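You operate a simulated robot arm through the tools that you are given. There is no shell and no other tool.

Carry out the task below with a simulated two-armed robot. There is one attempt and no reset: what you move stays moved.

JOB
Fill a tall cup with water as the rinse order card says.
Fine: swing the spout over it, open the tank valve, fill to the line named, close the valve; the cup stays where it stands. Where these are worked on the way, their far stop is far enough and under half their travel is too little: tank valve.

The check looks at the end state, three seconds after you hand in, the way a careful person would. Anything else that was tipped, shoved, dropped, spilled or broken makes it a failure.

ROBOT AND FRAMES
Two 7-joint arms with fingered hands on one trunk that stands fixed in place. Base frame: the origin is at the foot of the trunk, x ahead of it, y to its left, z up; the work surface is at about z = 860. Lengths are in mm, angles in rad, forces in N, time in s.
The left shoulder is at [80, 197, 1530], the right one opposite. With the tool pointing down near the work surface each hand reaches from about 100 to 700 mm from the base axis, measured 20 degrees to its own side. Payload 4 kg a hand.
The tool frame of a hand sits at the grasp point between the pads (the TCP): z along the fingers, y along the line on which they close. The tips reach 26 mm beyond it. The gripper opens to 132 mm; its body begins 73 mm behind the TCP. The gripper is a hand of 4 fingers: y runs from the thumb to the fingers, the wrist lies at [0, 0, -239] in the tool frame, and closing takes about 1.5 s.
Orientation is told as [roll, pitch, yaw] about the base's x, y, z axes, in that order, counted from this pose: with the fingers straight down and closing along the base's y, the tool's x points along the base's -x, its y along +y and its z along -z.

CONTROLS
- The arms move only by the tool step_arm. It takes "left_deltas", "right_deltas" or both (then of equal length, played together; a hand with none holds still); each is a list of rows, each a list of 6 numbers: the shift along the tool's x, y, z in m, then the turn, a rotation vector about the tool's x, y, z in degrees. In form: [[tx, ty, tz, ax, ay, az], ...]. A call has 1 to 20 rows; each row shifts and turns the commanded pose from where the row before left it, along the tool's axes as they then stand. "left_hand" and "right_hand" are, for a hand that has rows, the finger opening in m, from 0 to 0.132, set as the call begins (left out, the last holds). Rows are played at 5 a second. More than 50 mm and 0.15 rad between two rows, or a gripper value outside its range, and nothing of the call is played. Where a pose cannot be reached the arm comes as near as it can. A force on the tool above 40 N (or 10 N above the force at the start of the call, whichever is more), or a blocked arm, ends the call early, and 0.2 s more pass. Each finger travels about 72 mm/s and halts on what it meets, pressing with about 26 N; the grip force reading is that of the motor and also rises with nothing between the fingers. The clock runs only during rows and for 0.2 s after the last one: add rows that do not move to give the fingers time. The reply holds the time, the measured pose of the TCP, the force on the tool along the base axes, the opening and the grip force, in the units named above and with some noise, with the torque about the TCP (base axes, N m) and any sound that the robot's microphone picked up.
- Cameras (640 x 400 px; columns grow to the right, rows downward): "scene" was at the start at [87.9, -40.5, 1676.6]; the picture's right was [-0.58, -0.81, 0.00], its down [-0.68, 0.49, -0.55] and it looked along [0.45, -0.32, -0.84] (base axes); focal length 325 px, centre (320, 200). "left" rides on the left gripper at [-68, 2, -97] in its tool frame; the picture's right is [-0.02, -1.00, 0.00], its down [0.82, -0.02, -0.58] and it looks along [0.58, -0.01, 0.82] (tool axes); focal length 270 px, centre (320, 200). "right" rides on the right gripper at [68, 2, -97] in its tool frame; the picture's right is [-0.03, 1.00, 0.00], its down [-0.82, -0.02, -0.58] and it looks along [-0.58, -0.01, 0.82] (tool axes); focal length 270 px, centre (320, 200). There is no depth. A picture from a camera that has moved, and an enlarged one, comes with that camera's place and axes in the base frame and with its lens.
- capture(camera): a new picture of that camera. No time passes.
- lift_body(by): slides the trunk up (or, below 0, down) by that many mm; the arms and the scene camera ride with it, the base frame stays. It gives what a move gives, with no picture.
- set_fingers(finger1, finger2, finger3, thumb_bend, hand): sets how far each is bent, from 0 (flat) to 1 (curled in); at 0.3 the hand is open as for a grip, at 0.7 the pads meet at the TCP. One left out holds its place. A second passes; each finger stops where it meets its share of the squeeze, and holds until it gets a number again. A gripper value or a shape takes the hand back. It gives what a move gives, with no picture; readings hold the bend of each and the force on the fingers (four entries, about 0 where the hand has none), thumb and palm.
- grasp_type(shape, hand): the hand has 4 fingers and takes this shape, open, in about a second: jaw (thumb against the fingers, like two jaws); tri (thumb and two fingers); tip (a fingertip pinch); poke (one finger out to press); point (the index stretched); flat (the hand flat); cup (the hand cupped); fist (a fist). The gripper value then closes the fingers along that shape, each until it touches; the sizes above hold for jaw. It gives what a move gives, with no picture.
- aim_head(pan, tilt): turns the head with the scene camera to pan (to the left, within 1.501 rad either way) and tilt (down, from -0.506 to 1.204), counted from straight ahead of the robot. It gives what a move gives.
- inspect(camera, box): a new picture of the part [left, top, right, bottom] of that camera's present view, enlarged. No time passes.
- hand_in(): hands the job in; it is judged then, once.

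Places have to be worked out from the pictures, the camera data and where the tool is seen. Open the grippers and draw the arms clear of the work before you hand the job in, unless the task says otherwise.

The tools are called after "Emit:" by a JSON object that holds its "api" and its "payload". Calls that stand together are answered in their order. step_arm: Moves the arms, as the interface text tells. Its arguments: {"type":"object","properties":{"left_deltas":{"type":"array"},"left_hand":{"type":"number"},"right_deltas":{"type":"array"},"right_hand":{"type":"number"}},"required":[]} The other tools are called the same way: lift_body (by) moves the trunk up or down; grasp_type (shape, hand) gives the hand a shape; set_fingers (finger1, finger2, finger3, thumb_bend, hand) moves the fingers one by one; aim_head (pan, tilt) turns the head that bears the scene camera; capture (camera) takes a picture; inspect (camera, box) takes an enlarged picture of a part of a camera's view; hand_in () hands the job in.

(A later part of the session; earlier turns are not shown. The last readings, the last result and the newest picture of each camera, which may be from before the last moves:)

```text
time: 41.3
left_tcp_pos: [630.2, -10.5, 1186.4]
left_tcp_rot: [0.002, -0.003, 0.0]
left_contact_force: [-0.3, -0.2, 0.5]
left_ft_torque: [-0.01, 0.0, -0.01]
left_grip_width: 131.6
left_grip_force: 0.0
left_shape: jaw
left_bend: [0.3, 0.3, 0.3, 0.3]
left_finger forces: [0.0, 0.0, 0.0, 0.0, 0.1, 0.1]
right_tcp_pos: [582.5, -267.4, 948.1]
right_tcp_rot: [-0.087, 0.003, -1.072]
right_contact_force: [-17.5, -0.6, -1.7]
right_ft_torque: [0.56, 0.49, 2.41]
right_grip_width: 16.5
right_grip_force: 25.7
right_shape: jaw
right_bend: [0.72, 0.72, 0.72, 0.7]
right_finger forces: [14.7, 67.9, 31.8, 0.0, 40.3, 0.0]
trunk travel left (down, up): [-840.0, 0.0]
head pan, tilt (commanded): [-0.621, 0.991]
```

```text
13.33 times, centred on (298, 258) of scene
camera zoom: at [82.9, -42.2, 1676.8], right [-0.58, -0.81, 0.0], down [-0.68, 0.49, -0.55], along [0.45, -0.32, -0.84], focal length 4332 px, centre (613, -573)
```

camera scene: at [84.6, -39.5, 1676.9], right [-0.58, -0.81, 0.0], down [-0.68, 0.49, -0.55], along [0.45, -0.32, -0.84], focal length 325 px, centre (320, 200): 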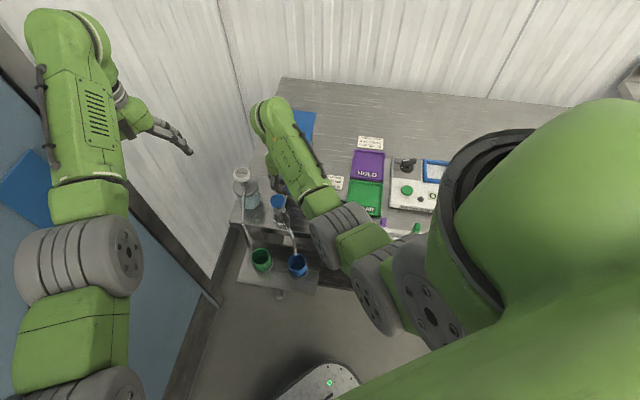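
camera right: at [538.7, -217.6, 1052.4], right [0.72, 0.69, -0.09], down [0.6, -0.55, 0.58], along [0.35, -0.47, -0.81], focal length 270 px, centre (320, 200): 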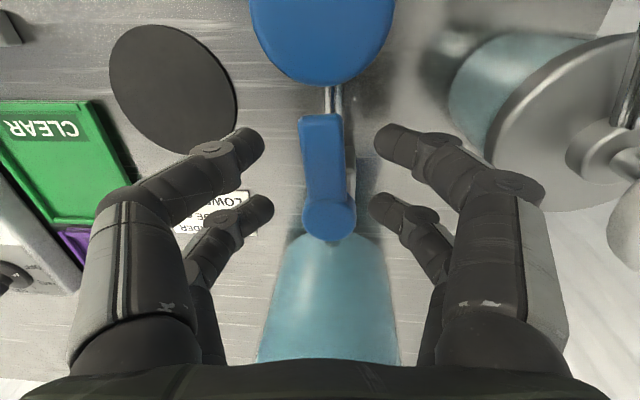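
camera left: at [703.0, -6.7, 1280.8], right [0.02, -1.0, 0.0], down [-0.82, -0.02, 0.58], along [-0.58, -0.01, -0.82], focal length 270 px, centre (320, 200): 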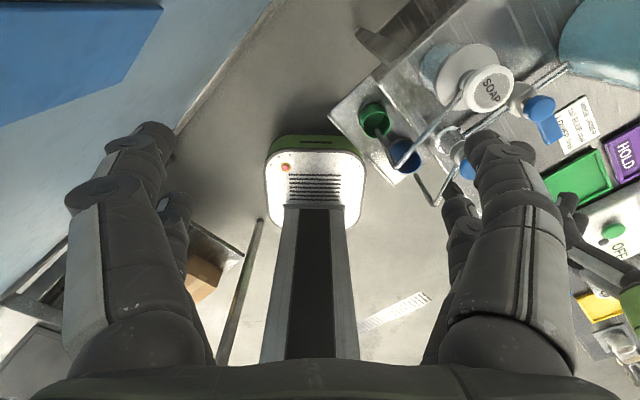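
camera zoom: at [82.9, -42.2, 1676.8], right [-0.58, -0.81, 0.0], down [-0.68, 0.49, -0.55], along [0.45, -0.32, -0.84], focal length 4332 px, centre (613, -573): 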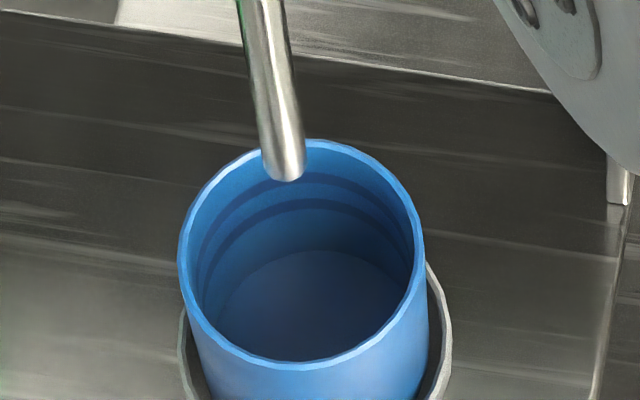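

The lever stayed put against a stop (2.4 N·m), so it's fully open, yet no water shows. I'll undo the extra hand turn, let 1 s pass, and look at the cup, spout end and shelf in detail.

Emit:
{"api": "step_arm", "payload": {"right_deltas": [[0.0, -0.00496, 0.00043, 0, -0.713, -8.15], [0.0, -0.00496, 0.00043, 0, -0.713, -8.15], [0, 0, 0, 0, 0, 0], [0, 0, 0, 0, 0, 0], [0, 0, 0, 0, 0, 0]]}}

Emit:
{"api": "inspect", "payload": {"camera": "scene", "box": [288, 246, 312, 270]}}

Emit:
{"api": "inspect", "payload": {"camera": "scene", "box": [230, 215, 340, 300]}}

Emit:
{"api": "capture", "payload": {"camera": "left"}}

```text
time: 42.5
left_tcp_pos: [635.1, -8.4, 1183.2]
left_tcp_rot: [0.001, 0.001, 0.001]
left_contact_force: [-0.7, 0.1, -0.5]
left_ft_torque: [0.03, -0.02, -0.01]
left_grip_width: 131.9
left_grip_force: 0.0
left_shape: jaw
left_bend: [0.3, 0.3, 0.3, 0.3]
left_finger forces: [0.1, 0.0, 0.0, 0.0, 0.0, 0.0]
right_tcp_pos: [580.4, -271.7, 947.5]
right_tcp_rot: [-0.087, 0.001, -0.785]
right_contact_force: [-1.5, 3.9, -6.6]
right_ft_torque: [0.22, 0.07, -0.04]
right_grip_width: 14.4
right_grip_force: 26.1
right_shape: jaw
right_bend: [0.72, 0.72, 0.71, 0.7]
right_finger forces: [26.7, 24.1, 24.8, 0.0, 24.4, 0.1]
trunk travel left (down, up): [-840.0, 0.0]
head pan, tilt (commanded): [-0.621, 0.991]
```

```text
16.00 times, centred on (300, 258) of scene
camera zoom: at [88.6, -40.2, 1676.6], right [-0.58, -0.81, 0.0], down [-0.68, 0.49, -0.55], along [0.44, -0.32, -0.84], focal length 5199 px, centre (640, -728)
```

zoom: 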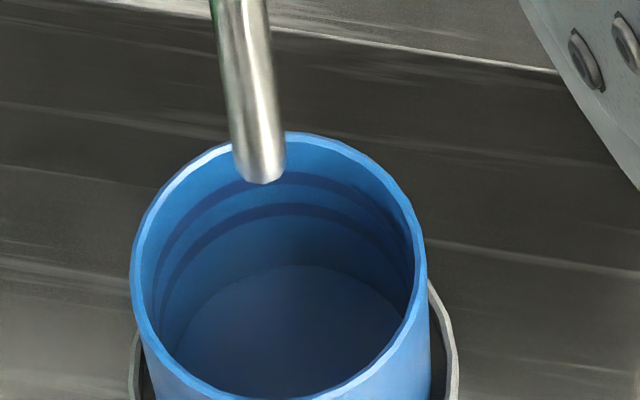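

```text
4.71 times, centred on (285, 258) of scene
camera zoom: at [88.6, -40.2, 1676.6], right [-0.58, -0.81, 0.0], down [-0.68, 0.49, -0.55], along [0.44, -0.32, -0.84], focal length 1529 px, centre (485, -71)
```

zoom: 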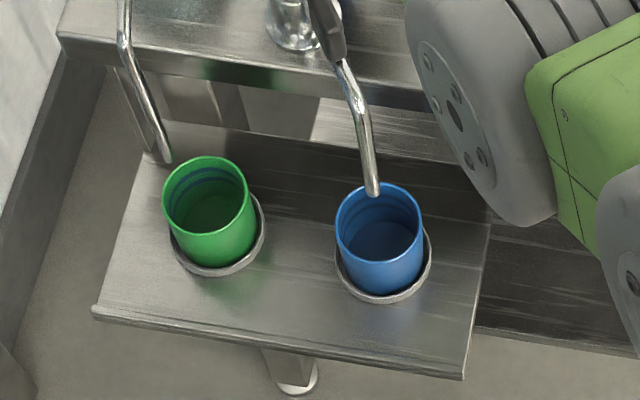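

```text
taken
camera left: at [703.2, -6.1, 1280.7], right [0.03, -1.0, 0.0], down [-0.82, -0.02, 0.58], along [-0.58, -0.01, -0.82], focal length 270 px, centre (320, 200)
```

left: 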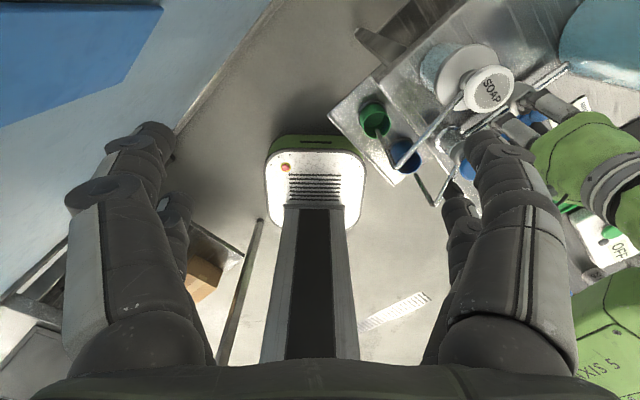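

Nothing has changed in the cup. I'll wait 2 s more with the valve at its far stop and compare again.

Emit:
{"api": "step_arm", "payload": {"right_deltas": [[0, 0, 0, 0, 0, 0], [0, 0, 0, 0, 0, 0], [0, 0, 0, 0, 0, 0], [0, 0, 0, 0, 0, 0], [0, 0, 0, 0, 0, 0], [0, 0, 0, 0, 0, 0], [0, 0, 0, 0, 0, 0], [0, 0, 0, 0, 0, 0]]}}

Emit:
{"api": "inspect", "payload": {"camera": "scene", "box": [288, 246, 312, 270]}}

Emit:
{"api": "inspect", "payload": {"camera": "right", "box": [220, 60, 460, 300]}}

```text
time: 44.3
left_tcp_pos: [634.9, -9.4, 1183.4]
left_tcp_rot: [0.001, -0.001, 0.0]
left_contact_force: [-0.8, 0.3, 0.5]
left_ft_torque: [0.0, -0.01, 0.05]
left_grip_width: 131.9
left_grip_force: 0.0
left_shape: jaw
left_bend: [0.3, 0.3, 0.3, 0.3]
left_finger forces: [0.1, 0.0, 0.1, 0.1, 0.0, 0.0]
right_tcp_pos: [580.2, -271.0, 948.0]
right_tcp_rot: [-0.086, 0.0, -0.787]
right_contact_force: [-1.1, 3.6, -4.1]
right_ft_torque: [0.15, 0.04, 0.06]
right_grip_width: 14.4
right_grip_force: 26.2
right_shape: jaw
right_bend: [0.72, 0.72, 0.71, 0.7]
right_finger forces: [26.3, 25.2, 24.1, 0.0, 25.0, 0.0]
trunk travel left (down, up): [-840.0, 0.0]
head pan, tilt (commanded): [-0.621, 0.991]
```

```text
16.00 times, centred on (300, 258) of scene
camera zoom: at [88.6, -40.0, 1676.6], right [-0.58, -0.81, 0.0], down [-0.68, 0.49, -0.55], along [0.44, -0.32, -0.84], focal length 5199 px, centre (640, -728)
```

zoom: 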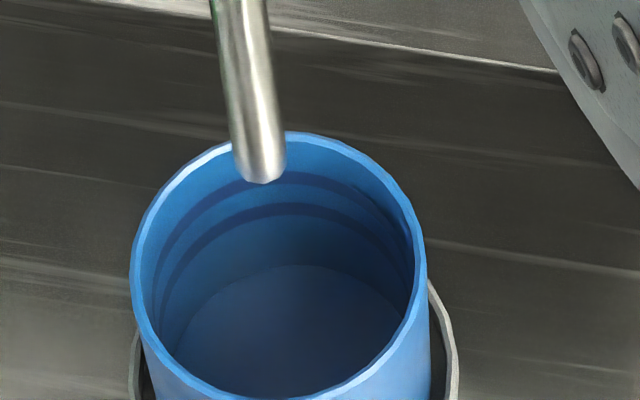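

```text
1.67 times, centred on (340, 180) of right
camera zoom: at [538.9, -216.9, 1044.1], right [0.72, 0.69, -0.09], down [0.6, -0.56, 0.58], along [0.35, -0.47, -0.81], focal length 450 px, centre (287, 233)
```

zoom: 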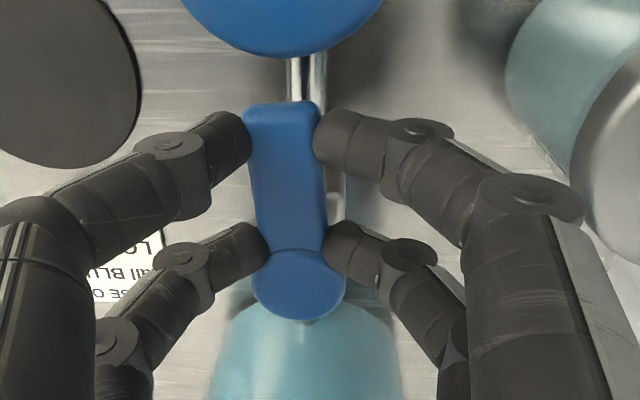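

Still dry at the far stop. I'll compare the tank's water level with the earlier view and look at the post and valve from the left camera with the same box as before.

Emit:
{"api": "inspect", "payload": {"camera": "left", "box": [520, 0, 640, 160]}}

Emit:
{"api": "inspect", "payload": {"camera": "scene", "box": [260, 90, 340, 180]}}

Emit:
{"api": "inspect", "payload": {"camera": "right", "box": [180, 0, 420, 150]}}

```text
2.50 times, centred on (580, 80) of left
camera zoom: at [703.2, -6.0, 1280.6], right [0.03, -1.0, 0.0], down [-0.82, -0.02, 0.58], along [-0.58, -0.01, -0.82], focal length 676 px, centre (-330, 500)
```

zoom: 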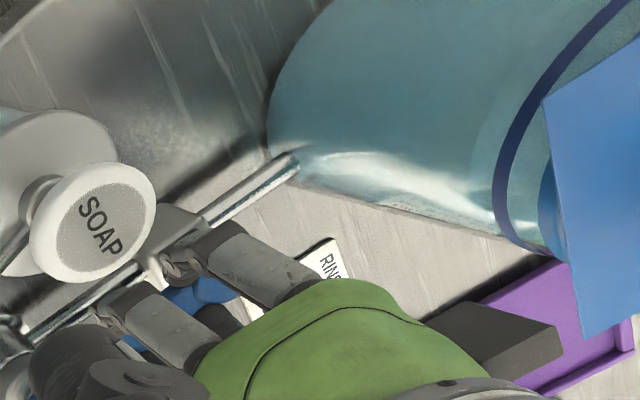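

```text
4.44 times, centred on (300, 135) of scene
camera zoom: at [88.6, -40.0, 1676.6], right [-0.58, -0.81, 0.0], down [-0.68, 0.49, -0.55], along [0.44, -0.32, -0.84], focal length 1444 px, centre (409, 489)
```

zoom: 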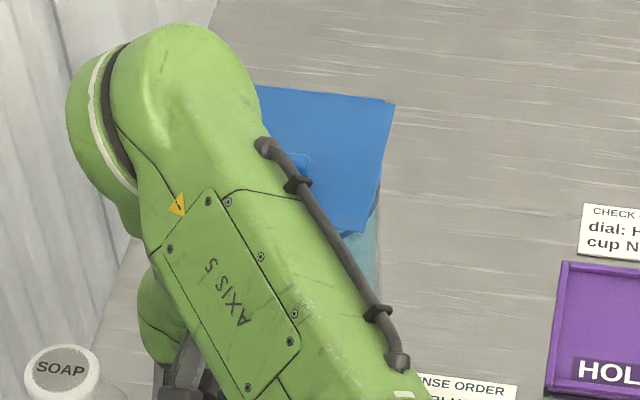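

```text
2.67 times, centred on (300, 75) of right
camera zoom: at [538.9, -216.9, 1044.1], right [0.72, 0.69, -0.09], down [0.6, -0.56, 0.58], along [0.35, -0.47, -0.81], focal length 721 px, centre (373, 533)
```

zoom: 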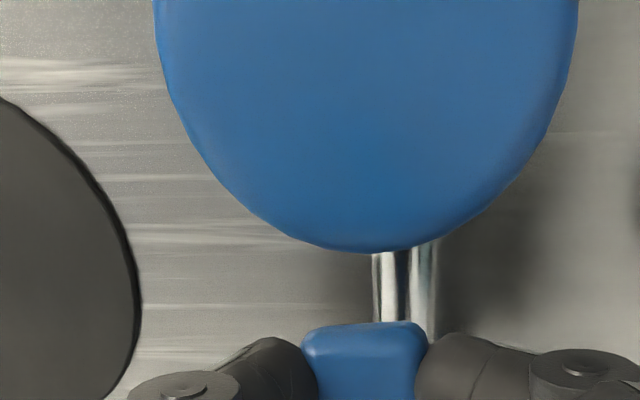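

The tank level and lid are unchanged, and the lever springs back to about 140° when I relax it. I'll press it firmly against its far stop (small extra turn) and hold there for about 1 s, watching the cup.

Emit:
{"api": "step_arm", "payload": {"right_deltas": [[-0.00036, 0.00496, -0.00043, 0, 0.713, 8.15], [0, 0, 0, 0, 0, 0], [0, 0, 0, 0, 0, 0], [0, 0, 0, 0, 0, 0]]}}

Emit:
{"api": "inspect", "payload": {"camera": "scene", "box": [288, 246, 312, 270]}}

Emit:
{"api": "inspect", "payload": {"camera": "right", "box": [240, 80, 420, 260]}}

```text
time: 45.3
left_tcp_pos: [632.7, -8.4, 1184.0]
left_tcp_rot: [-0.001, -0.002, -0.001]
left_contact_force: [-1.3, -0.4, 0.6]
left_ft_torque: [0.03, 0.0, 0.02]
left_grip_width: 131.6
left_grip_force: 0.0
left_shape: jaw
left_bend: [0.3, 0.3, 0.3, 0.3]
left_finger forces: [0.1, 0.0, 0.0, 0.0, 0.0, 0.0]
right_tcp_pos: [582.7, -269.1, 948.1]
right_tcp_rot: [-0.086, 0.0, -0.931]
right_contact_force: [-9.2, 0.7, -4.4]
right_ft_torque: [0.19, 0.19, 0.76]
right_grip_width: 15.6
right_grip_force: 26.0
right_shape: jaw
right_bend: [0.73, 0.72, 0.71, 0.7]
right_finger forces: [21.2, 33.5, 24.2, 0.0, 31.3, 0.0]
trunk travel left (down, up): [-840.0, 0.0]
head pan, tilt (commanded): [-0.621, 0.991]
```

```text
16.00 times, centred on (300, 258) of scene
camera zoom: at [86.2, -40.8, 1676.7], right [-0.58, -0.81, 0.0], down [-0.68, 0.49, -0.55], along [0.45, -0.32, -0.84], focal length 5199 px, centre (640, -728)
```

zoom: 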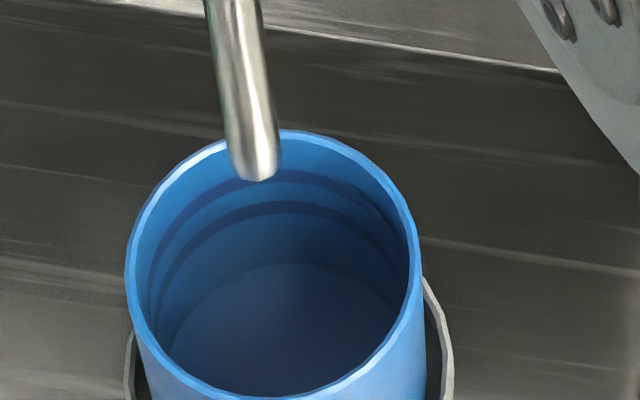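

```text
2.22 times, centred on (330, 170) of right
camera zoom: at [549.3, -209.0, 1044.1], right [0.81, 0.58, -0.09], down [0.51, -0.64, 0.58], along [0.28, -0.51, -0.81], focal length 601 px, centre (298, 267)
```

zoom: 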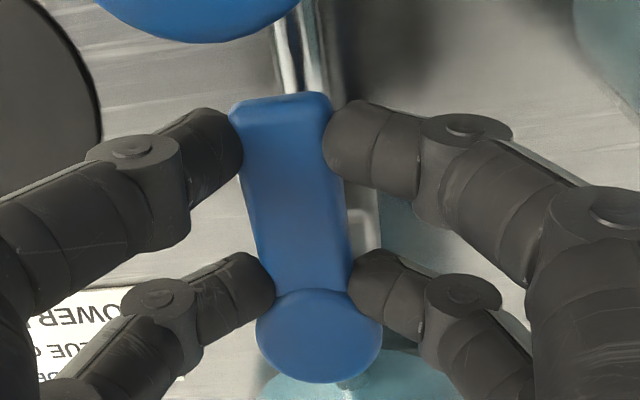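

The lever is in line with the pipe (≈134°) and against its stop, still nothing in the blue cup. I'll check the green cup and the wider surroundings for water going elsewhere.

Emit:
{"api": "inspect", "payload": {"camera": "scene", "box": [244, 240, 280, 270]}}

Emit:
{"api": "inspect", "payload": {"camera": "scene", "box": [220, 180, 400, 310]}}

```text
13.33 times, centred on (262, 255) of scene
camera zoom: at [86.2, -40.8, 1676.7], right [-0.58, -0.81, 0.0], down [-0.68, 0.49, -0.55], along [0.45, -0.32, -0.84], focal length 4332 px, centre (1093, -533)
```

zoom: 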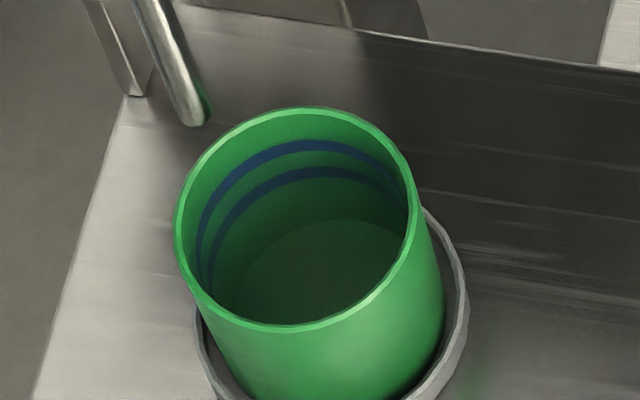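

```text
3.08 times, centred on (310, 245) of scene
camera zoom: at [86.2, -40.8, 1676.7], right [-0.58, -0.81, 0.0], down [-0.68, 0.49, -0.55], along [0.45, -0.32, -0.84], focal length 1000 px, centre (351, 62)
```

zoom: 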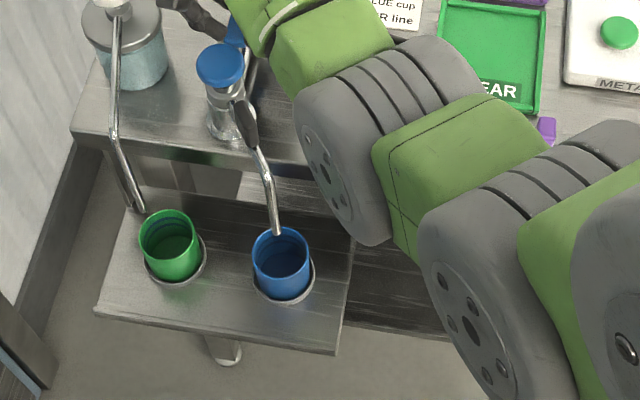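

Both cups are empty and nothing has spilled. Before trying anything else I'll turn the lever back toward shut with the pinch (5 steps, about 41°), and then test the other direction past the crosswise position.

Emit:
{"api": "step_arm", "payload": {"right_deltas": [[-0.00036, -0.00496, 0.00043, 0, -0.713, -8.15], [-0.00036, -0.00496, 0.00043, 0, -0.713, -8.15], [-0.00036, -0.00496, 0.00043, 0, -0.713, -8.15], [-0.00036, -0.00496, 0.00043, 0, -0.713, -8.15], [-0.00036, -0.00496, 0.00043, 0, -0.713, -8.15]]}}

Emit:
{"api": "capture", "payload": {"camera": "right"}}

Emit:
{"api": "inspect", "payload": {"camera": "scene", "box": [250, 180, 330, 280]}}

```text
time: 46.5
left_tcp_pos: [635.4, -9.5, 1183.0]
left_tcp_rot: [-0.002, 0.002, 0.0]
left_contact_force: [0.3, 0.0, 0.0]
left_ft_torque: [0.02, 0.0, -0.01]
left_grip_width: 132.1
left_grip_force: 0.0
left_shape: jaw
left_bend: [0.3, 0.3, 0.3, 0.3]
left_finger forces: [0.0, 0.0, 0.1, 0.0, 0.1, 0.0]
right_tcp_pos: [572.8, -289.7, 947.7]
right_tcp_rot: [-0.086, 0.0, -0.213]
right_contact_force: [-0.1, 9.5, -6.7]
right_ft_torque: [0.23, 0.06, 0.11]
right_grip_width: 14.6
right_grip_force: 25.9
right_shape: jaw
right_bend: [0.73, 0.72, 0.71, 0.7]
right_finger forces: [27.0, 27.7, 22.4, 0.1, 24.0, 0.0]
trunk travel left (down, up): [-840.0, 0.0]
head pan, tilt (commanded): [-0.621, 0.991]
```

```text
taken
camera right: at [507.0, -265.3, 1044.3], right [0.23, 0.97, -0.09], down [0.8, -0.14, 0.58], along [0.55, -0.21, -0.81], focal length 270 px, centre (320, 200)
```

right: 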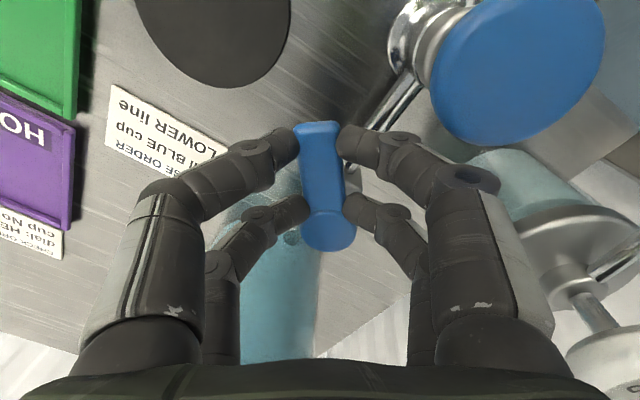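

```text
4.00 times, centred on (290, 230) of scene
camera zoom: at [89.2, -39.9, 1676.5], right [-0.58, -0.81, 0.0], down [-0.68, 0.49, -0.55], along [0.44, -0.32, -0.84], focal length 1300 px, centre (440, 80)
```

zoom: 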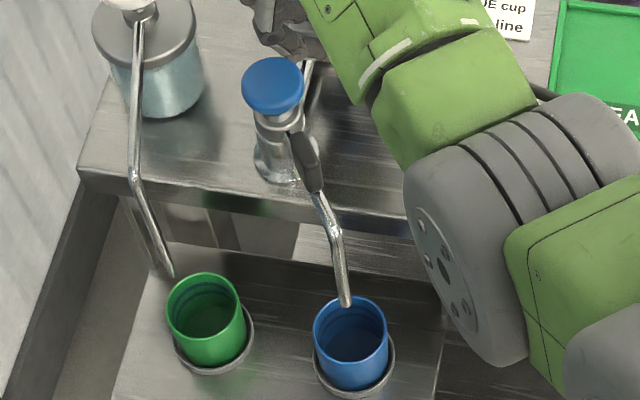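

The lever follows back. Four more steps to about ψ = +20°, then I restore the 20° lean to stay clear of the lid.

Emit:
{"api": "step_arm", "payload": {"right_deltas": [[-0.00036, -0.00496, 0.00043, 0, -0.713, -8.15], [-0.00036, -0.00496, 0.00043, 0, -0.713, -8.15], [-0.00036, -0.00496, 0.00043, 0, -0.713, -8.15], [-0.00036, -0.00496, 0.00043, 0, -0.713, -8.15], [0, 0.00235, 0.00015, 7.5, 0, 0], [0, 0.00235, 0.00015, 7.5, 0, 0]]}}

Emit:
{"api": "capture", "payload": {"camera": "right"}}

Emit:
{"api": "inspect", "payload": {"camera": "scene", "box": [250, 180, 330, 280]}}

```text
time: 47.9
left_tcp_pos: [631.7, -4.8, 1184.1]
left_tcp_rot: [-0.004, -0.002, 0.0]
left_contact_force: [0.4, -0.5, 0.0]
left_ft_torque: [0.0, 0.03, -0.01]
left_grip_width: 131.9
left_grip_force: 0.0
left_shape: jaw
left_bend: [0.3, 0.3, 0.3, 0.3]
left_finger forces: [0.0, 0.0, 0.1, 0.1, 0.0, 0.0]
right_tcp_pos: [571.7, -303.0, 948.5]
right_tcp_rot: [-0.356, -0.003, 0.357]
right_contact_force: [-3.5, 13.9, 13.9]
right_ft_torque: [0.31, -0.22, 0.48]
right_grip_width: 14.3
right_grip_force: 26.2
right_shape: jaw
right_bend: [0.73, 0.73, 0.73, 0.71]
right_finger forces: [22.0, 31.6, 45.6, 0.0, 23.9, 0.1]
trunk travel left (down, up): [-840.0, 0.0]
head pan, tilt (commanded): [-0.621, 0.991]
```

```text
taken
camera right: at [494.1, -294.1, 1039.7], right [-0.3, 0.89, -0.35], down [0.7, 0.46, 0.55], along [0.65, -0.08, -0.76], focal length 270 px, centre (320, 200)
```

right: 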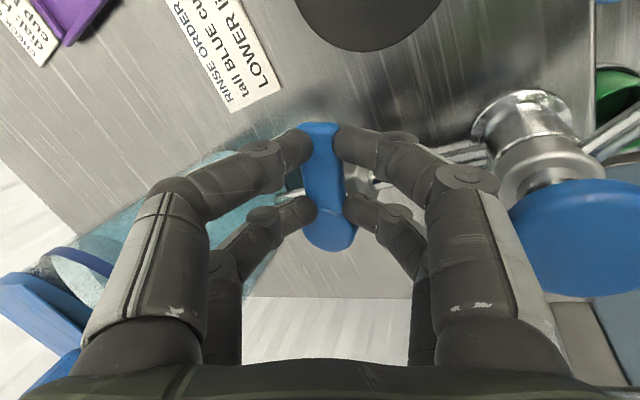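

```text
4.00 times, centred on (290, 230) of scene
camera zoom: at [85.8, -35.1, 1677.0], right [-0.58, -0.81, 0.0], down [-0.68, 0.48, -0.55], along [0.45, -0.32, -0.84], focal length 1300 px, centre (440, 80)
```

zoom: 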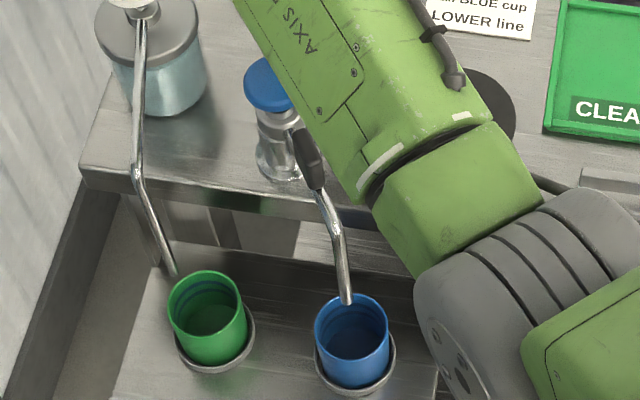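

Three more steps to the crosswise (shut) position, rising 2 mm to relieve the vertical force.

Emit:
{"api": "step_arm", "payload": {"right_deltas": [[-0.00036, -0.00536, -0.0002, 0, -2.8, -7.69], [-0.00036, -0.00468, 0.0017, 0, -2.8, -7.69], [-0.00036, -0.00468, 0.0017, 0, -2.8, -7.69]]}}

Emit:
{"api": "inspect", "payload": {"camera": "right", "box": [220, 80, 420, 280]}}

Emit:
{"api": "inspect", "payload": {"camera": "left", "box": [500, 60, 640, 180]}}

```text
time: 48.7
left_tcp_pos: [630.6, -3.2, 1185.0]
left_tcp_rot: [-0.003, -0.005, -0.002]
left_contact_force: [-0.4, 1.6, -0.1]
left_ft_torque: [0.0, 0.01, -0.02]
left_grip_width: 131.8
left_grip_force: 0.0
left_shape: jaw
left_bend: [0.3, 0.3, 0.3, 0.3]
left_finger forces: [0.1, 0.0, 0.0, 0.0, 0.0, 0.0]
right_tcp_pos: [575.9, -312.9, 948.7]
right_tcp_rot: [-0.351, 0.003, 0.786]
right_contact_force: [-6.9, 17.3, 10.6]
right_ft_torque: [0.2, -0.09, -0.77]
right_grip_width: 13.4
right_grip_force: 25.7
right_shape: jaw
right_bend: [0.73, 0.73, 0.72, 0.71]
right_finger forces: [31.0, 21.9, 31.1, 0.1, 20.3, 0.0]
trunk travel left (down, up): [-840.0, 0.0]
head pan, tilt (commanded): [-0.621, 0.991]
```

```text
2.00 times, centred on (320, 180) of right
camera zoom: at [502.5, -337.7, 1040.5], right [-0.65, 0.68, -0.34], down [0.45, 0.7, 0.55], along [0.62, 0.2, -0.76], focal length 541 px, centre (320, 240)
```

zoom: 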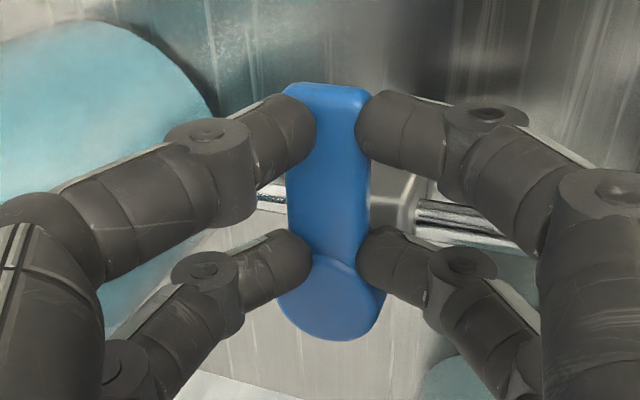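

```text
3.33 times, centred on (570, 120) of left
camera zoom: at [699.2, -1.5, 1283.0], right [0.03, -1.0, 0.0], down [-0.82, -0.02, 0.58], along [-0.58, -0.02, -0.82], focal length 901 px, centre (-513, 467)
```

zoom: 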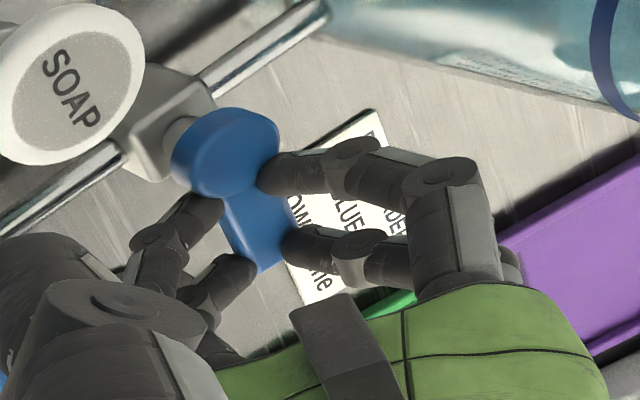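

The lever is back crosswise and already resisting (≈1.4 N·m) there. One more small step counter-clockwise will tell whether that is a stop.

Emit:
{"api": "step_arm", "payload": {"right_deltas": [[-0.00036, -0.00468, 0.0017, 0, -2.8, -7.69]]}}

Emit:
{"api": "inspect", "payload": {"camera": "right", "box": [220, 80, 420, 280]}}

```text
time: 49.1
left_tcp_pos: [629.0, -4.7, 1186.2]
left_tcp_rot: [-0.003, -0.006, 0.0]
left_contact_force: [1.2, -0.2, 0.8]
left_ft_torque: [-0.04, 0.01, -0.01]
left_grip_width: 131.8
left_grip_force: 0.1
left_shape: jaw
left_bend: [0.3, 0.3, 0.3, 0.3]
left_finger forces: [0.0, 0.0, 0.0, 0.1, 0.1, 0.0]
right_tcp_pos: [575.8, -316.0, 949.6]
right_tcp_rot: [-0.346, 0.0, 0.926]
right_contact_force: [-21.0, 21.9, 9.9]
right_ft_torque: [0.46, 0.46, -2.14]
right_grip_width: 12.9
right_grip_force: 25.9
right_shape: jaw
right_bend: [0.74, 0.73, 0.72, 0.71]
right_finger forces: [45.0, 25.1, 60.8, 0.1, 18.0, 0.0]
trunk travel left (down, up): [-840.0, 0.0]
head pan, tilt (commanded): [-0.621, 0.991]
```

```text
2.00 times, centred on (320, 180) of right
camera zoom: at [507.2, -350.8, 1040.9], right [-0.74, 0.59, -0.34], down [0.35, 0.76, 0.55], along [0.58, 0.29, -0.76], focal length 541 px, centre (320, 240)
```

zoom: 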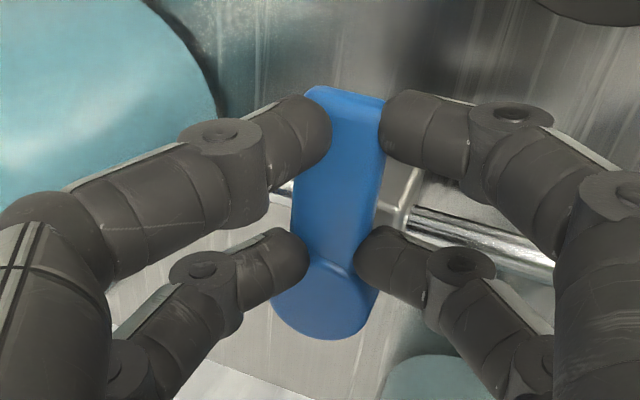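

The lever has hard stops at crosswise and in-line, so it is a true quarter-turn valve and it was fully open without any flow. The blue mushroom cap on the post sits on a narrow neck like a push tap, so with the valve shut I'll test it gently; first I release the lever and rise.

Emit:
{"api": "step_arm", "payload": {"right_deltas": [[0, 0.00468, -0.0017, 0, 2.8, 7.69], [0, 0, 0, 0, 0, 0]]}}

Emit:
{"api": "step_arm", "payload": {"right_deltas": [[0, 0, 0, 0, 0, 0], [0, 0, 0, 0, 0, 0], [0, 0, 0, 0, 0, 0], [0, -0.0077, -0.02115, 0, 0, 0], [0, -0.0077, -0.02115, 0, 0, 0], [0, -0.0077, -0.02115, 0, 0, 0], [0, -0.0077, -0.02115, 0, 0, 0], [0, -0.0077, -0.02115, 0, 0, 0], [0, -0.0077, -0.02115, 0, 0, 0], [0, 0, 0, 0, 0, 0]], "right_hand": 0.055}}

Emit:
{"api": "capture", "payload": {"camera": "right"}}

Emit:
{"api": "capture", "payload": {"camera": "scene"}}

```text
time: 49.7
left_tcp_pos: [631.4, -5.0, 1184.8]
left_tcp_rot: [-0.003, -0.002, 0.001]
left_contact_force: [0.1, 0.6, 0.0]
left_ft_torque: [-0.01, 0.01, -0.02]
left_grip_width: 132.0
left_grip_force: 0.2
left_shape: jaw
left_bend: [0.3, 0.3, 0.3, 0.3]
left_finger forces: [0.1, 0.1, 0.1, 0.0, 0.0, 0.0]
right_tcp_pos: [577.5, -313.5, 950.8]
right_tcp_rot: [-0.353, 0.001, 0.786]
right_contact_force: [-12.6, 18.3, 4.8]
right_ft_torque: [0.41, 0.09, 0.09]
right_grip_width: 13.1
right_grip_force: 25.6
right_shape: jaw
right_bend: [0.74, 0.73, 0.72, 0.71]
right_finger forces: [27.4, 29.5, 28.9, 0.0, 20.0, 0.1]
trunk travel left (down, up): [-840.0, 0.0]
head pan, tilt (commanded): [-0.621, 0.991]
```

```text
time: 51.9
left_tcp_pos: [634.4, -8.3, 1183.1]
left_tcp_rot: [0.0, -0.001, -0.001]
left_contact_force: [-0.6, 0.2, -0.9]
left_ft_torque: [0.02, -0.01, -0.02]
left_grip_width: 131.8
left_grip_force: 0.1
left_shape: jaw
left_bend: [0.3, 0.3, 0.3, 0.3]
left_finger forces: [0.0, 0.0, 0.0, 0.0, 0.0, 0.0]
right_tcp_pos: [579.1, -317.6, 1082.7]
right_tcp_rot: [-0.35, 0.0, 0.784]
right_contact_force: [0.3, -0.3, -0.4]
right_ft_torque: [-0.01, -0.01, 0.0]
right_grip_width: 54.8
right_grip_force: 0.0
right_shape: jaw
right_bend: [0.73, 0.73, 0.73, 0.7]
right_finger forces: [0.0, 0.1, 0.1, 0.1, 0.1, 0.1]
trunk travel left (down, up): [-840.0, 0.0]
head pan, tilt (commanded): [-0.621, 0.991]
```

```text
taken
camera right: at [504.9, -342.4, 1174.0], right [-0.65, 0.68, -0.34], down [0.45, 0.7, 0.55], along [0.62, 0.2, -0.76], focal length 270 px, centre (320, 200)
```

right: 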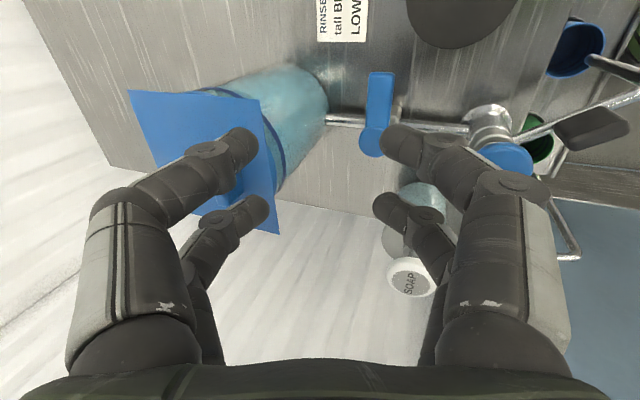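

```text
taken
camera scene: at [87.7, -40.3, 1676.6], right [-0.58, -0.81, 0.0], down [-0.68, 0.49, -0.55], along [0.45, -0.32, -0.84], focal length 325 px, centre (320, 200)
```

scene: 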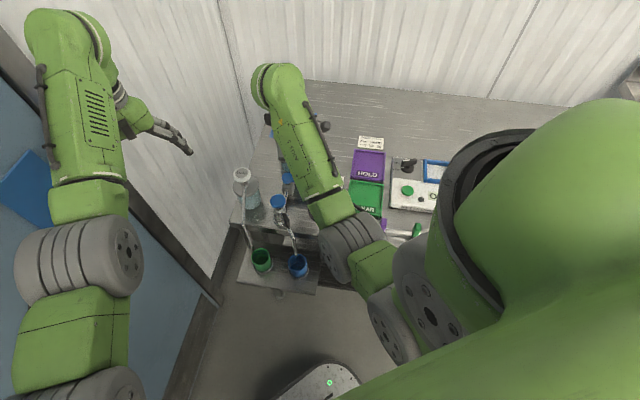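

The hand is clear and the lever back crosswise. I'll zoom on the tank, post and mushroom from here.

Emit:
{"api": "inspect", "payload": {"camera": "right", "box": [110, 50, 400, 230]}}

Emit:
{"api": "inspect", "payload": {"camera": "right", "box": [440, 80, 640, 205]}}

Emit:
{"api": "inspect", "payload": {"camera": "scene", "box": [255, 180, 305, 230]}}

```text
2.21 times, centred on (255, 140) of right
camera zoom: at [504.9, -342.4, 1174.0], right [-0.65, 0.68, -0.34], down [0.45, 0.7, 0.55], along [0.62, 0.2, -0.76], focal length 596 px, centre (463, 332)
```

zoom: 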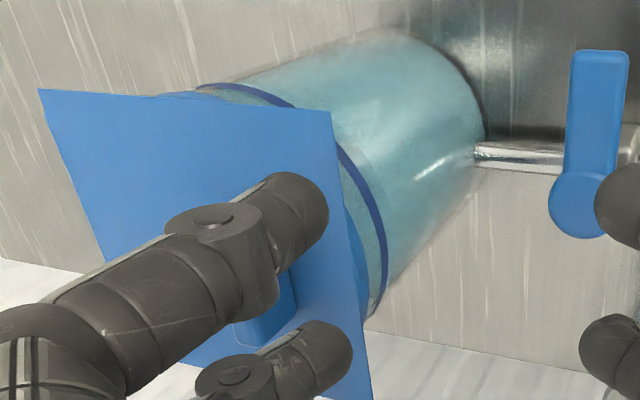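

```text
3.20 times, centred on (540, 142) of right
camera zoom: at [504.9, -342.4, 1174.0], right [-0.65, 0.68, -0.34], down [0.45, 0.7, 0.55], along [0.62, 0.2, -0.76], focal length 865 px, centre (-384, 384)
```

zoom: 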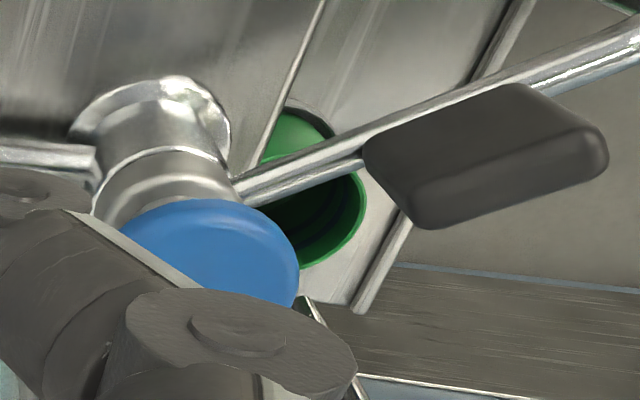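

```text
8.00 times, centred on (280, 205) of scene
camera zoom: at [87.7, -40.3, 1676.6], right [-0.58, -0.81, 0.0], down [-0.68, 0.49, -0.55], along [0.45, -0.32, -0.84], focal length 2599 px, centre (640, 160)
```

zoom: 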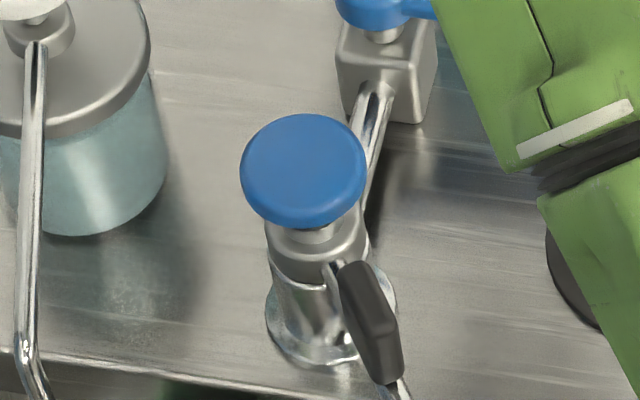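

The blue cap sits on a narrow neck above the collar, very much like the soap pump's press head. I'll go back to the single-finger pose (ψ = -20°, roll 30°) near the post at a safe height to test it gently with the valve shut.

Emit:
{"api": "step_arm", "payload": {"right_deltas": [[0, 0, 0, -6.67, 0, 0], [0, 0, 0, -6.67, 0, 0], [0, 0, 0, -6.66, 0, 0], [0.0159, 0.0201, 0, 0, 0, 0], [0.0159, 0.0201, 0, 0, 0, 0], [0, 0, 0, 0, 0, 8.125], [0, 0, 0, 0, 0, 8.125], [0, 0, 0, 0, 0, 8.125], [0, 0, 0, 0, 0, 8.125], [0, 0, 0, 0, 0, 8.125], [0, 0, 0, 0, 0, 8.125], [0, 0, 0, 0, 0, 8.125], [0, 0, 0, 0, 0, 8.125], [0, 0, 0, 7.5, 0, 0], [0, 0, 0, 7.5, 0, 0], [0, 0, 0, 7.5, 0, 0], [0, 0, 0, 7.5, 0, 0], [0, 0, 0, 0, 0, 0]]}}

Emit:
{"api": "set_fingers", "payload": {"hand": "right", "finger1": 0.0, "finger2": 1.0, "finger3": 0.3, "thumb_bend": 0.3}}

Emit:
{"api": "capture", "payload": {"camera": "right"}}

Emit:
{"api": "inspect", "payload": {"camera": "left", "box": [400, 60, 560, 260]}}

```text
time: 55.7
left_tcp_pos: [634.8, -9.0, 1182.9]
left_tcp_rot: [0.0, 0.001, 0.0]
left_contact_force: [-0.5, 1.0, -0.3]
left_ft_torque: [-0.01, 0.01, -0.04]
left_grip_width: 131.8
left_grip_force: 0.0
left_shape: jaw
left_bend: [0.3, 0.3, 0.3, 0.3]
left_finger forces: [0.0, 0.1, 0.0, 0.0, 0.0, 0.1]
right_tcp_pos: [527.9, -311.7, 1082.9]
right_tcp_rot: [-0.526, -0.001, -0.348]
right_contact_force: [-0.2, 0.2, -0.2]
right_ft_torque: [-0.01, 0.0, 0.01]
right_grip_width: 54.7
right_grip_force: 0.1
right_shape: jaw
right_bend: [0.73, 0.73, 0.73, 0.7]
right_finger forces: [0.0, 0.0, 0.0, 0.0, 0.1, 0.0]
trunk travel left (down, up): [-840.0, 0.0]
head pan, tilt (commanded): [-0.621, 0.991]
```

```text
time: 56.7
left_tcp_pos: [633.1, -8.6, 1183.8]
left_tcp_rot: [-0.001, -0.001, 0.0]
left_contact_force: [-0.2, -0.1, -0.1]
left_ft_torque: [-0.02, 0.01, -0.01]
left_grip_width: 132.0
left_grip_force: 0.0
left_shape: jaw
left_bend: [0.3, 0.3, 0.3, 0.3]
left_finger forces: [0.0, 0.0, 0.0, 0.1, 0.1, 0.0]
right_tcp_pos: [529.0, -312.0, 1083.4]
right_tcp_rot: [-0.523, 0.0, -0.349]
right_contact_force: [0.4, -0.2, 0.1]
right_ft_torque: [-0.03, -0.02, -0.01]
right_grip_width: 163.1
right_grip_force: 0.0
right_shape: fingers
right_bend: [0.0, 1.0, 0.3, 0.3]
right_finger forces: [0.1, 0.0, 0.0, 0.0, 0.0, 0.0]
trunk travel left (down, up): [-840.0, 0.0]
head pan, tilt (commanded): [-0.621, 0.991]
```

```text
taken
camera right: at [480.6, -242.6, 1166.4], right [0.32, 0.8, -0.5], down [0.86, -0.03, 0.51], along [0.4, -0.59, -0.7], focal length 270 px, centre (320, 200)
```

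right: 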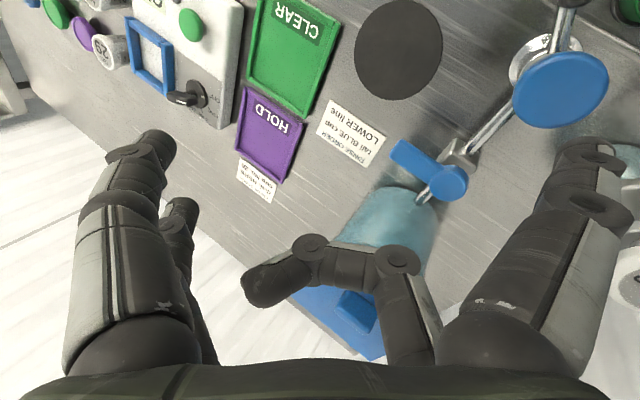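

```text
2.00 times, centred on (480, 160) of left
camera zoom: at [702.7, -6.5, 1280.9], right [0.03, -1.0, 0.0], down [-0.82, -0.02, 0.58], along [-0.58, -0.01, -0.82], focal length 541 px, centre (0, 280)
```

zoom: 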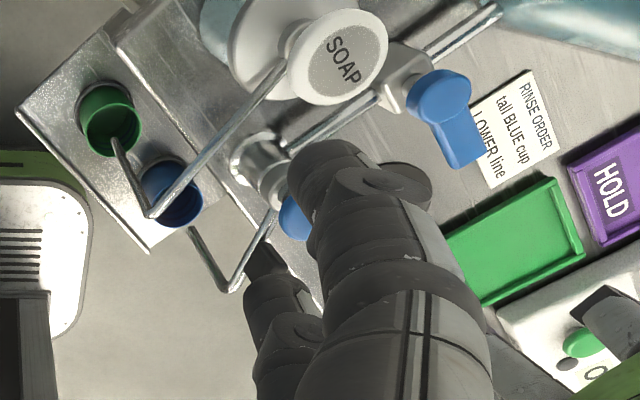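

Finger1's tip should be above the cap at about z = 1023. I'll descend 55 mm and check the alignment.

Emit:
{"api": "step_arm", "payload": {"right_deltas": [[0, 0.0092, 0.0159, 0, 0, 0], [0, 0.0092, 0.0159, 0, 0, 0], [0, 0.0092, 0.0159, 0, 0, 0], [0, 0, 0, 0, 0, 0]]}}

Emit:
{"api": "capture", "payload": {"camera": "right"}}

Emit:
{"api": "inspect", "payload": {"camera": "scene", "box": [230, 160, 330, 240]}}

```text
time: 57.7
left_tcp_pos: [633.8, -10.0, 1184.6]
left_tcp_rot: [-0.002, 0.001, 0.0]
left_contact_force: [-0.2, -0.4, -0.7]
left_ft_torque: [0.02, 0.03, 0.01]
left_grip_width: 131.9
left_grip_force: 0.1
left_shape: jaw
left_bend: [0.3, 0.3, 0.3, 0.3]
left_finger forces: [0.0, 0.0, 0.0, 0.0, 0.0, 0.0]
right_tcp_pos: [527.7, -312.6, 1027.7]
right_tcp_rot: [-0.525, 0.0, -0.349]
right_contact_force: [-0.8, 0.0, 0.1]
right_ft_torque: [0.01, 0.02, -0.01]
right_grip_width: 162.8
right_grip_force: 0.1
right_shape: fingers
right_bend: [0.0, 1.0, 0.3, 0.3]
right_finger forces: [0.1, 0.0, 0.0, 0.1, 0.0, 0.1]
trunk travel left (down, up): [-840.0, 0.0]
head pan, tilt (commanded): [-0.621, 0.991]
```

```text
taken
camera right: at [480.1, -243.0, 1110.9], right [0.32, 0.8, -0.5], down [0.86, -0.02, 0.51], along [0.4, -0.59, -0.7], focal length 270 px, centre (320, 200)
```

right: 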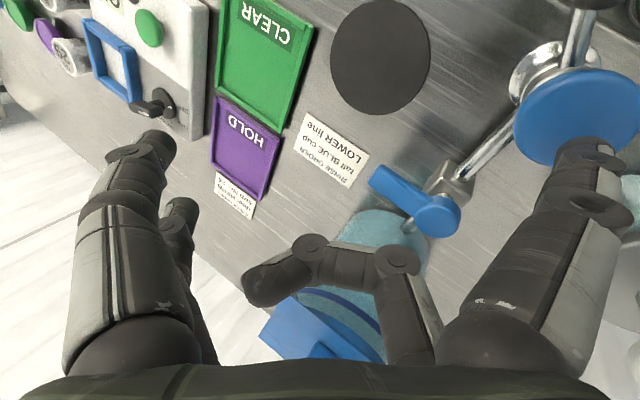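

```text
5.00 times, centred on (280, 200) of scene
camera zoom: at [87.8, -40.4, 1676.6], right [-0.58, -0.81, 0.0], down [-0.68, 0.49, -0.55], along [0.45, -0.32, -0.84], focal length 1625 px, centre (520, 200)
```

zoom: 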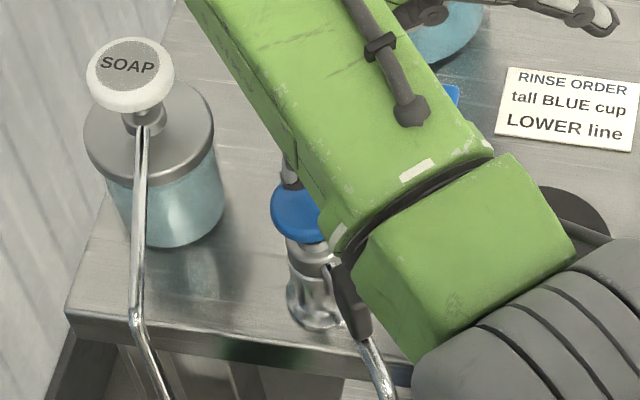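

Finger1's tip is right above the cap. I'll descend in small steps until light contact.

Emit:
{"api": "step_arm", "payload": {"right_deltas": [[0, 0.002, 0.00346, 0, 0, 0], [0, 0.002, 0.00346, 0, 0, 0], [0, 0.002, 0.00346, 0, 0, 0]]}}

Emit:
{"api": "step_arm", "payload": {"right_deltas": [[0, 0.001, 0.00173, 0, 0, 0], [0, 0.001, 0.00173, 0, 0, 0], [0, 0.001, 0.00173, 0, 0, 0]]}}

Emit:
{"api": "capture", "payload": {"camera": "right"}}

```text
time: 58.5
left_tcp_pos: [633.8, -8.4, 1184.8]
left_tcp_rot: [-0.001, 0.001, 0.001]
left_contact_force: [0.3, -1.3, 0.1]
left_ft_torque: [-0.01, 0.0, 0.04]
left_grip_width: 132.2
left_grip_force: 0.1
left_shape: jaw
left_bend: [0.3, 0.3, 0.3, 0.3]
left_finger forces: [0.0, 0.0, 0.0, 0.1, 0.0, 0.2]
right_tcp_pos: [527.4, -311.1, 1016.1]
right_tcp_rot: [-0.524, -0.004, -0.35]
right_contact_force: [-0.2, -0.4, 2.2]
right_ft_torque: [0.16, -0.03, -0.02]
right_grip_width: 163.0
right_grip_force: 1.2
right_shape: fingers
right_bend: [0.0, 1.0, 0.3, 0.3]
right_finger forces: [1.7, 0.0, 0.0, 0.0, 0.1, 0.0]
trunk travel left (down, up): [-840.0, 0.0]
head pan, tilt (commanded): [-0.621, 0.991]
```

```text
time: 59.3
left_tcp_pos: [635.5, -8.7, 1184.2]
left_tcp_rot: [0.0, 0.0, 0.0]
left_contact_force: [0.2, -0.9, -0.7]
left_ft_torque: [0.0, 0.03, 0.03]
left_grip_width: 131.7
left_grip_force: 0.0
left_shape: jaw
left_bend: [0.3, 0.3, 0.3, 0.3]
left_finger forces: [0.1, 0.1, 0.0, 0.1, 0.0, 0.1]
right_tcp_pos: [528.0, -312.9, 1010.3]
right_tcp_rot: [-0.522, 0.0, -0.35]
right_contact_force: [-1.4, -0.3, 5.3]
right_ft_torque: [0.35, 0.04, 0.09]
right_grip_width: 163.4
right_grip_force: 2.5
right_shape: fingers
right_bend: [0.0, 1.0, 0.3, 0.3]
right_finger forces: [4.2, 0.0, 0.1, 0.0, 0.0, 0.0]
trunk travel left (down, up): [-840.0, 0.0]
head pan, tilt (commanded): [-0.621, 0.991]
```

```text
taken
camera right: at [480.2, -243.0, 1093.6], right [0.32, 0.81, -0.5], down [0.86, -0.03, 0.51], along [0.4, -0.59, -0.7], focal length 270 px, centre (320, 200)
```

right: 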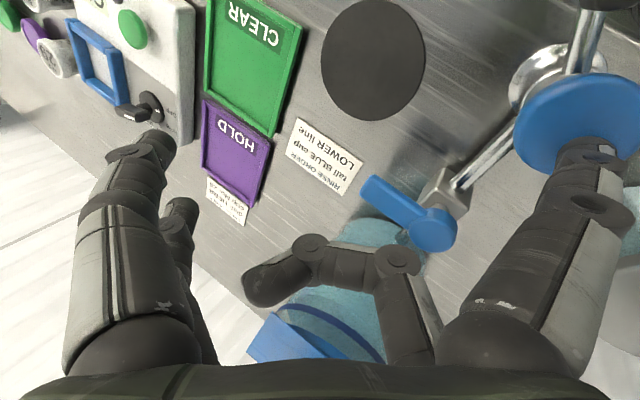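

The cap is spring-loaded: it went down about 7 mm with only 5 N, so it is a push tap. I'll check the cup while it is partly pressed (valve still shut).

Emit:
{"api": "inspect", "payload": {"camera": "scene", "box": [280, 243, 316, 273]}}

Emit:
{"api": "inspect", "payload": {"camera": "scene", "box": [255, 180, 305, 230]}}

```text
13.33 times, centred on (298, 258) of scene
camera zoom: at [86.8, -40.3, 1676.7], right [-0.58, -0.81, 0.0], down [-0.68, 0.49, -0.55], along [0.45, -0.32, -0.84], focal length 4332 px, centre (613, -573)
```

zoom: 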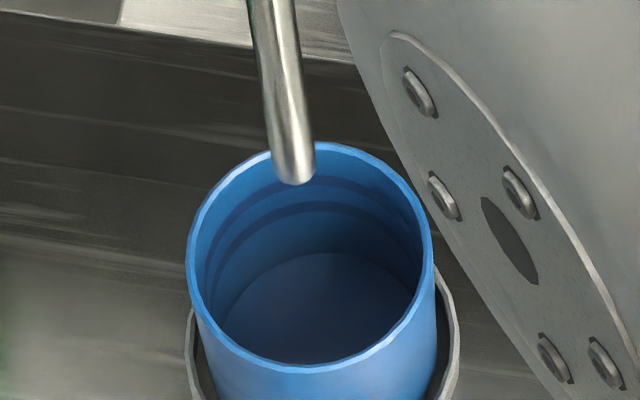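

```text
8.00 times, centred on (280, 205) of scene
camera zoom: at [86.8, -40.3, 1676.7], right [-0.58, -0.81, 0.0], down [-0.68, 0.49, -0.55], along [0.45, -0.32, -0.84], focal length 2599 px, centre (640, 160)
```

zoom: 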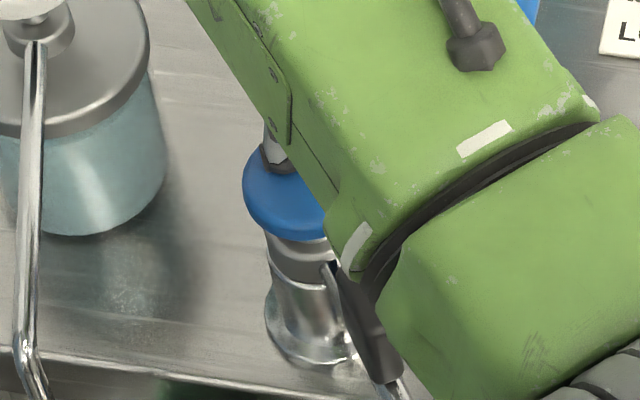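

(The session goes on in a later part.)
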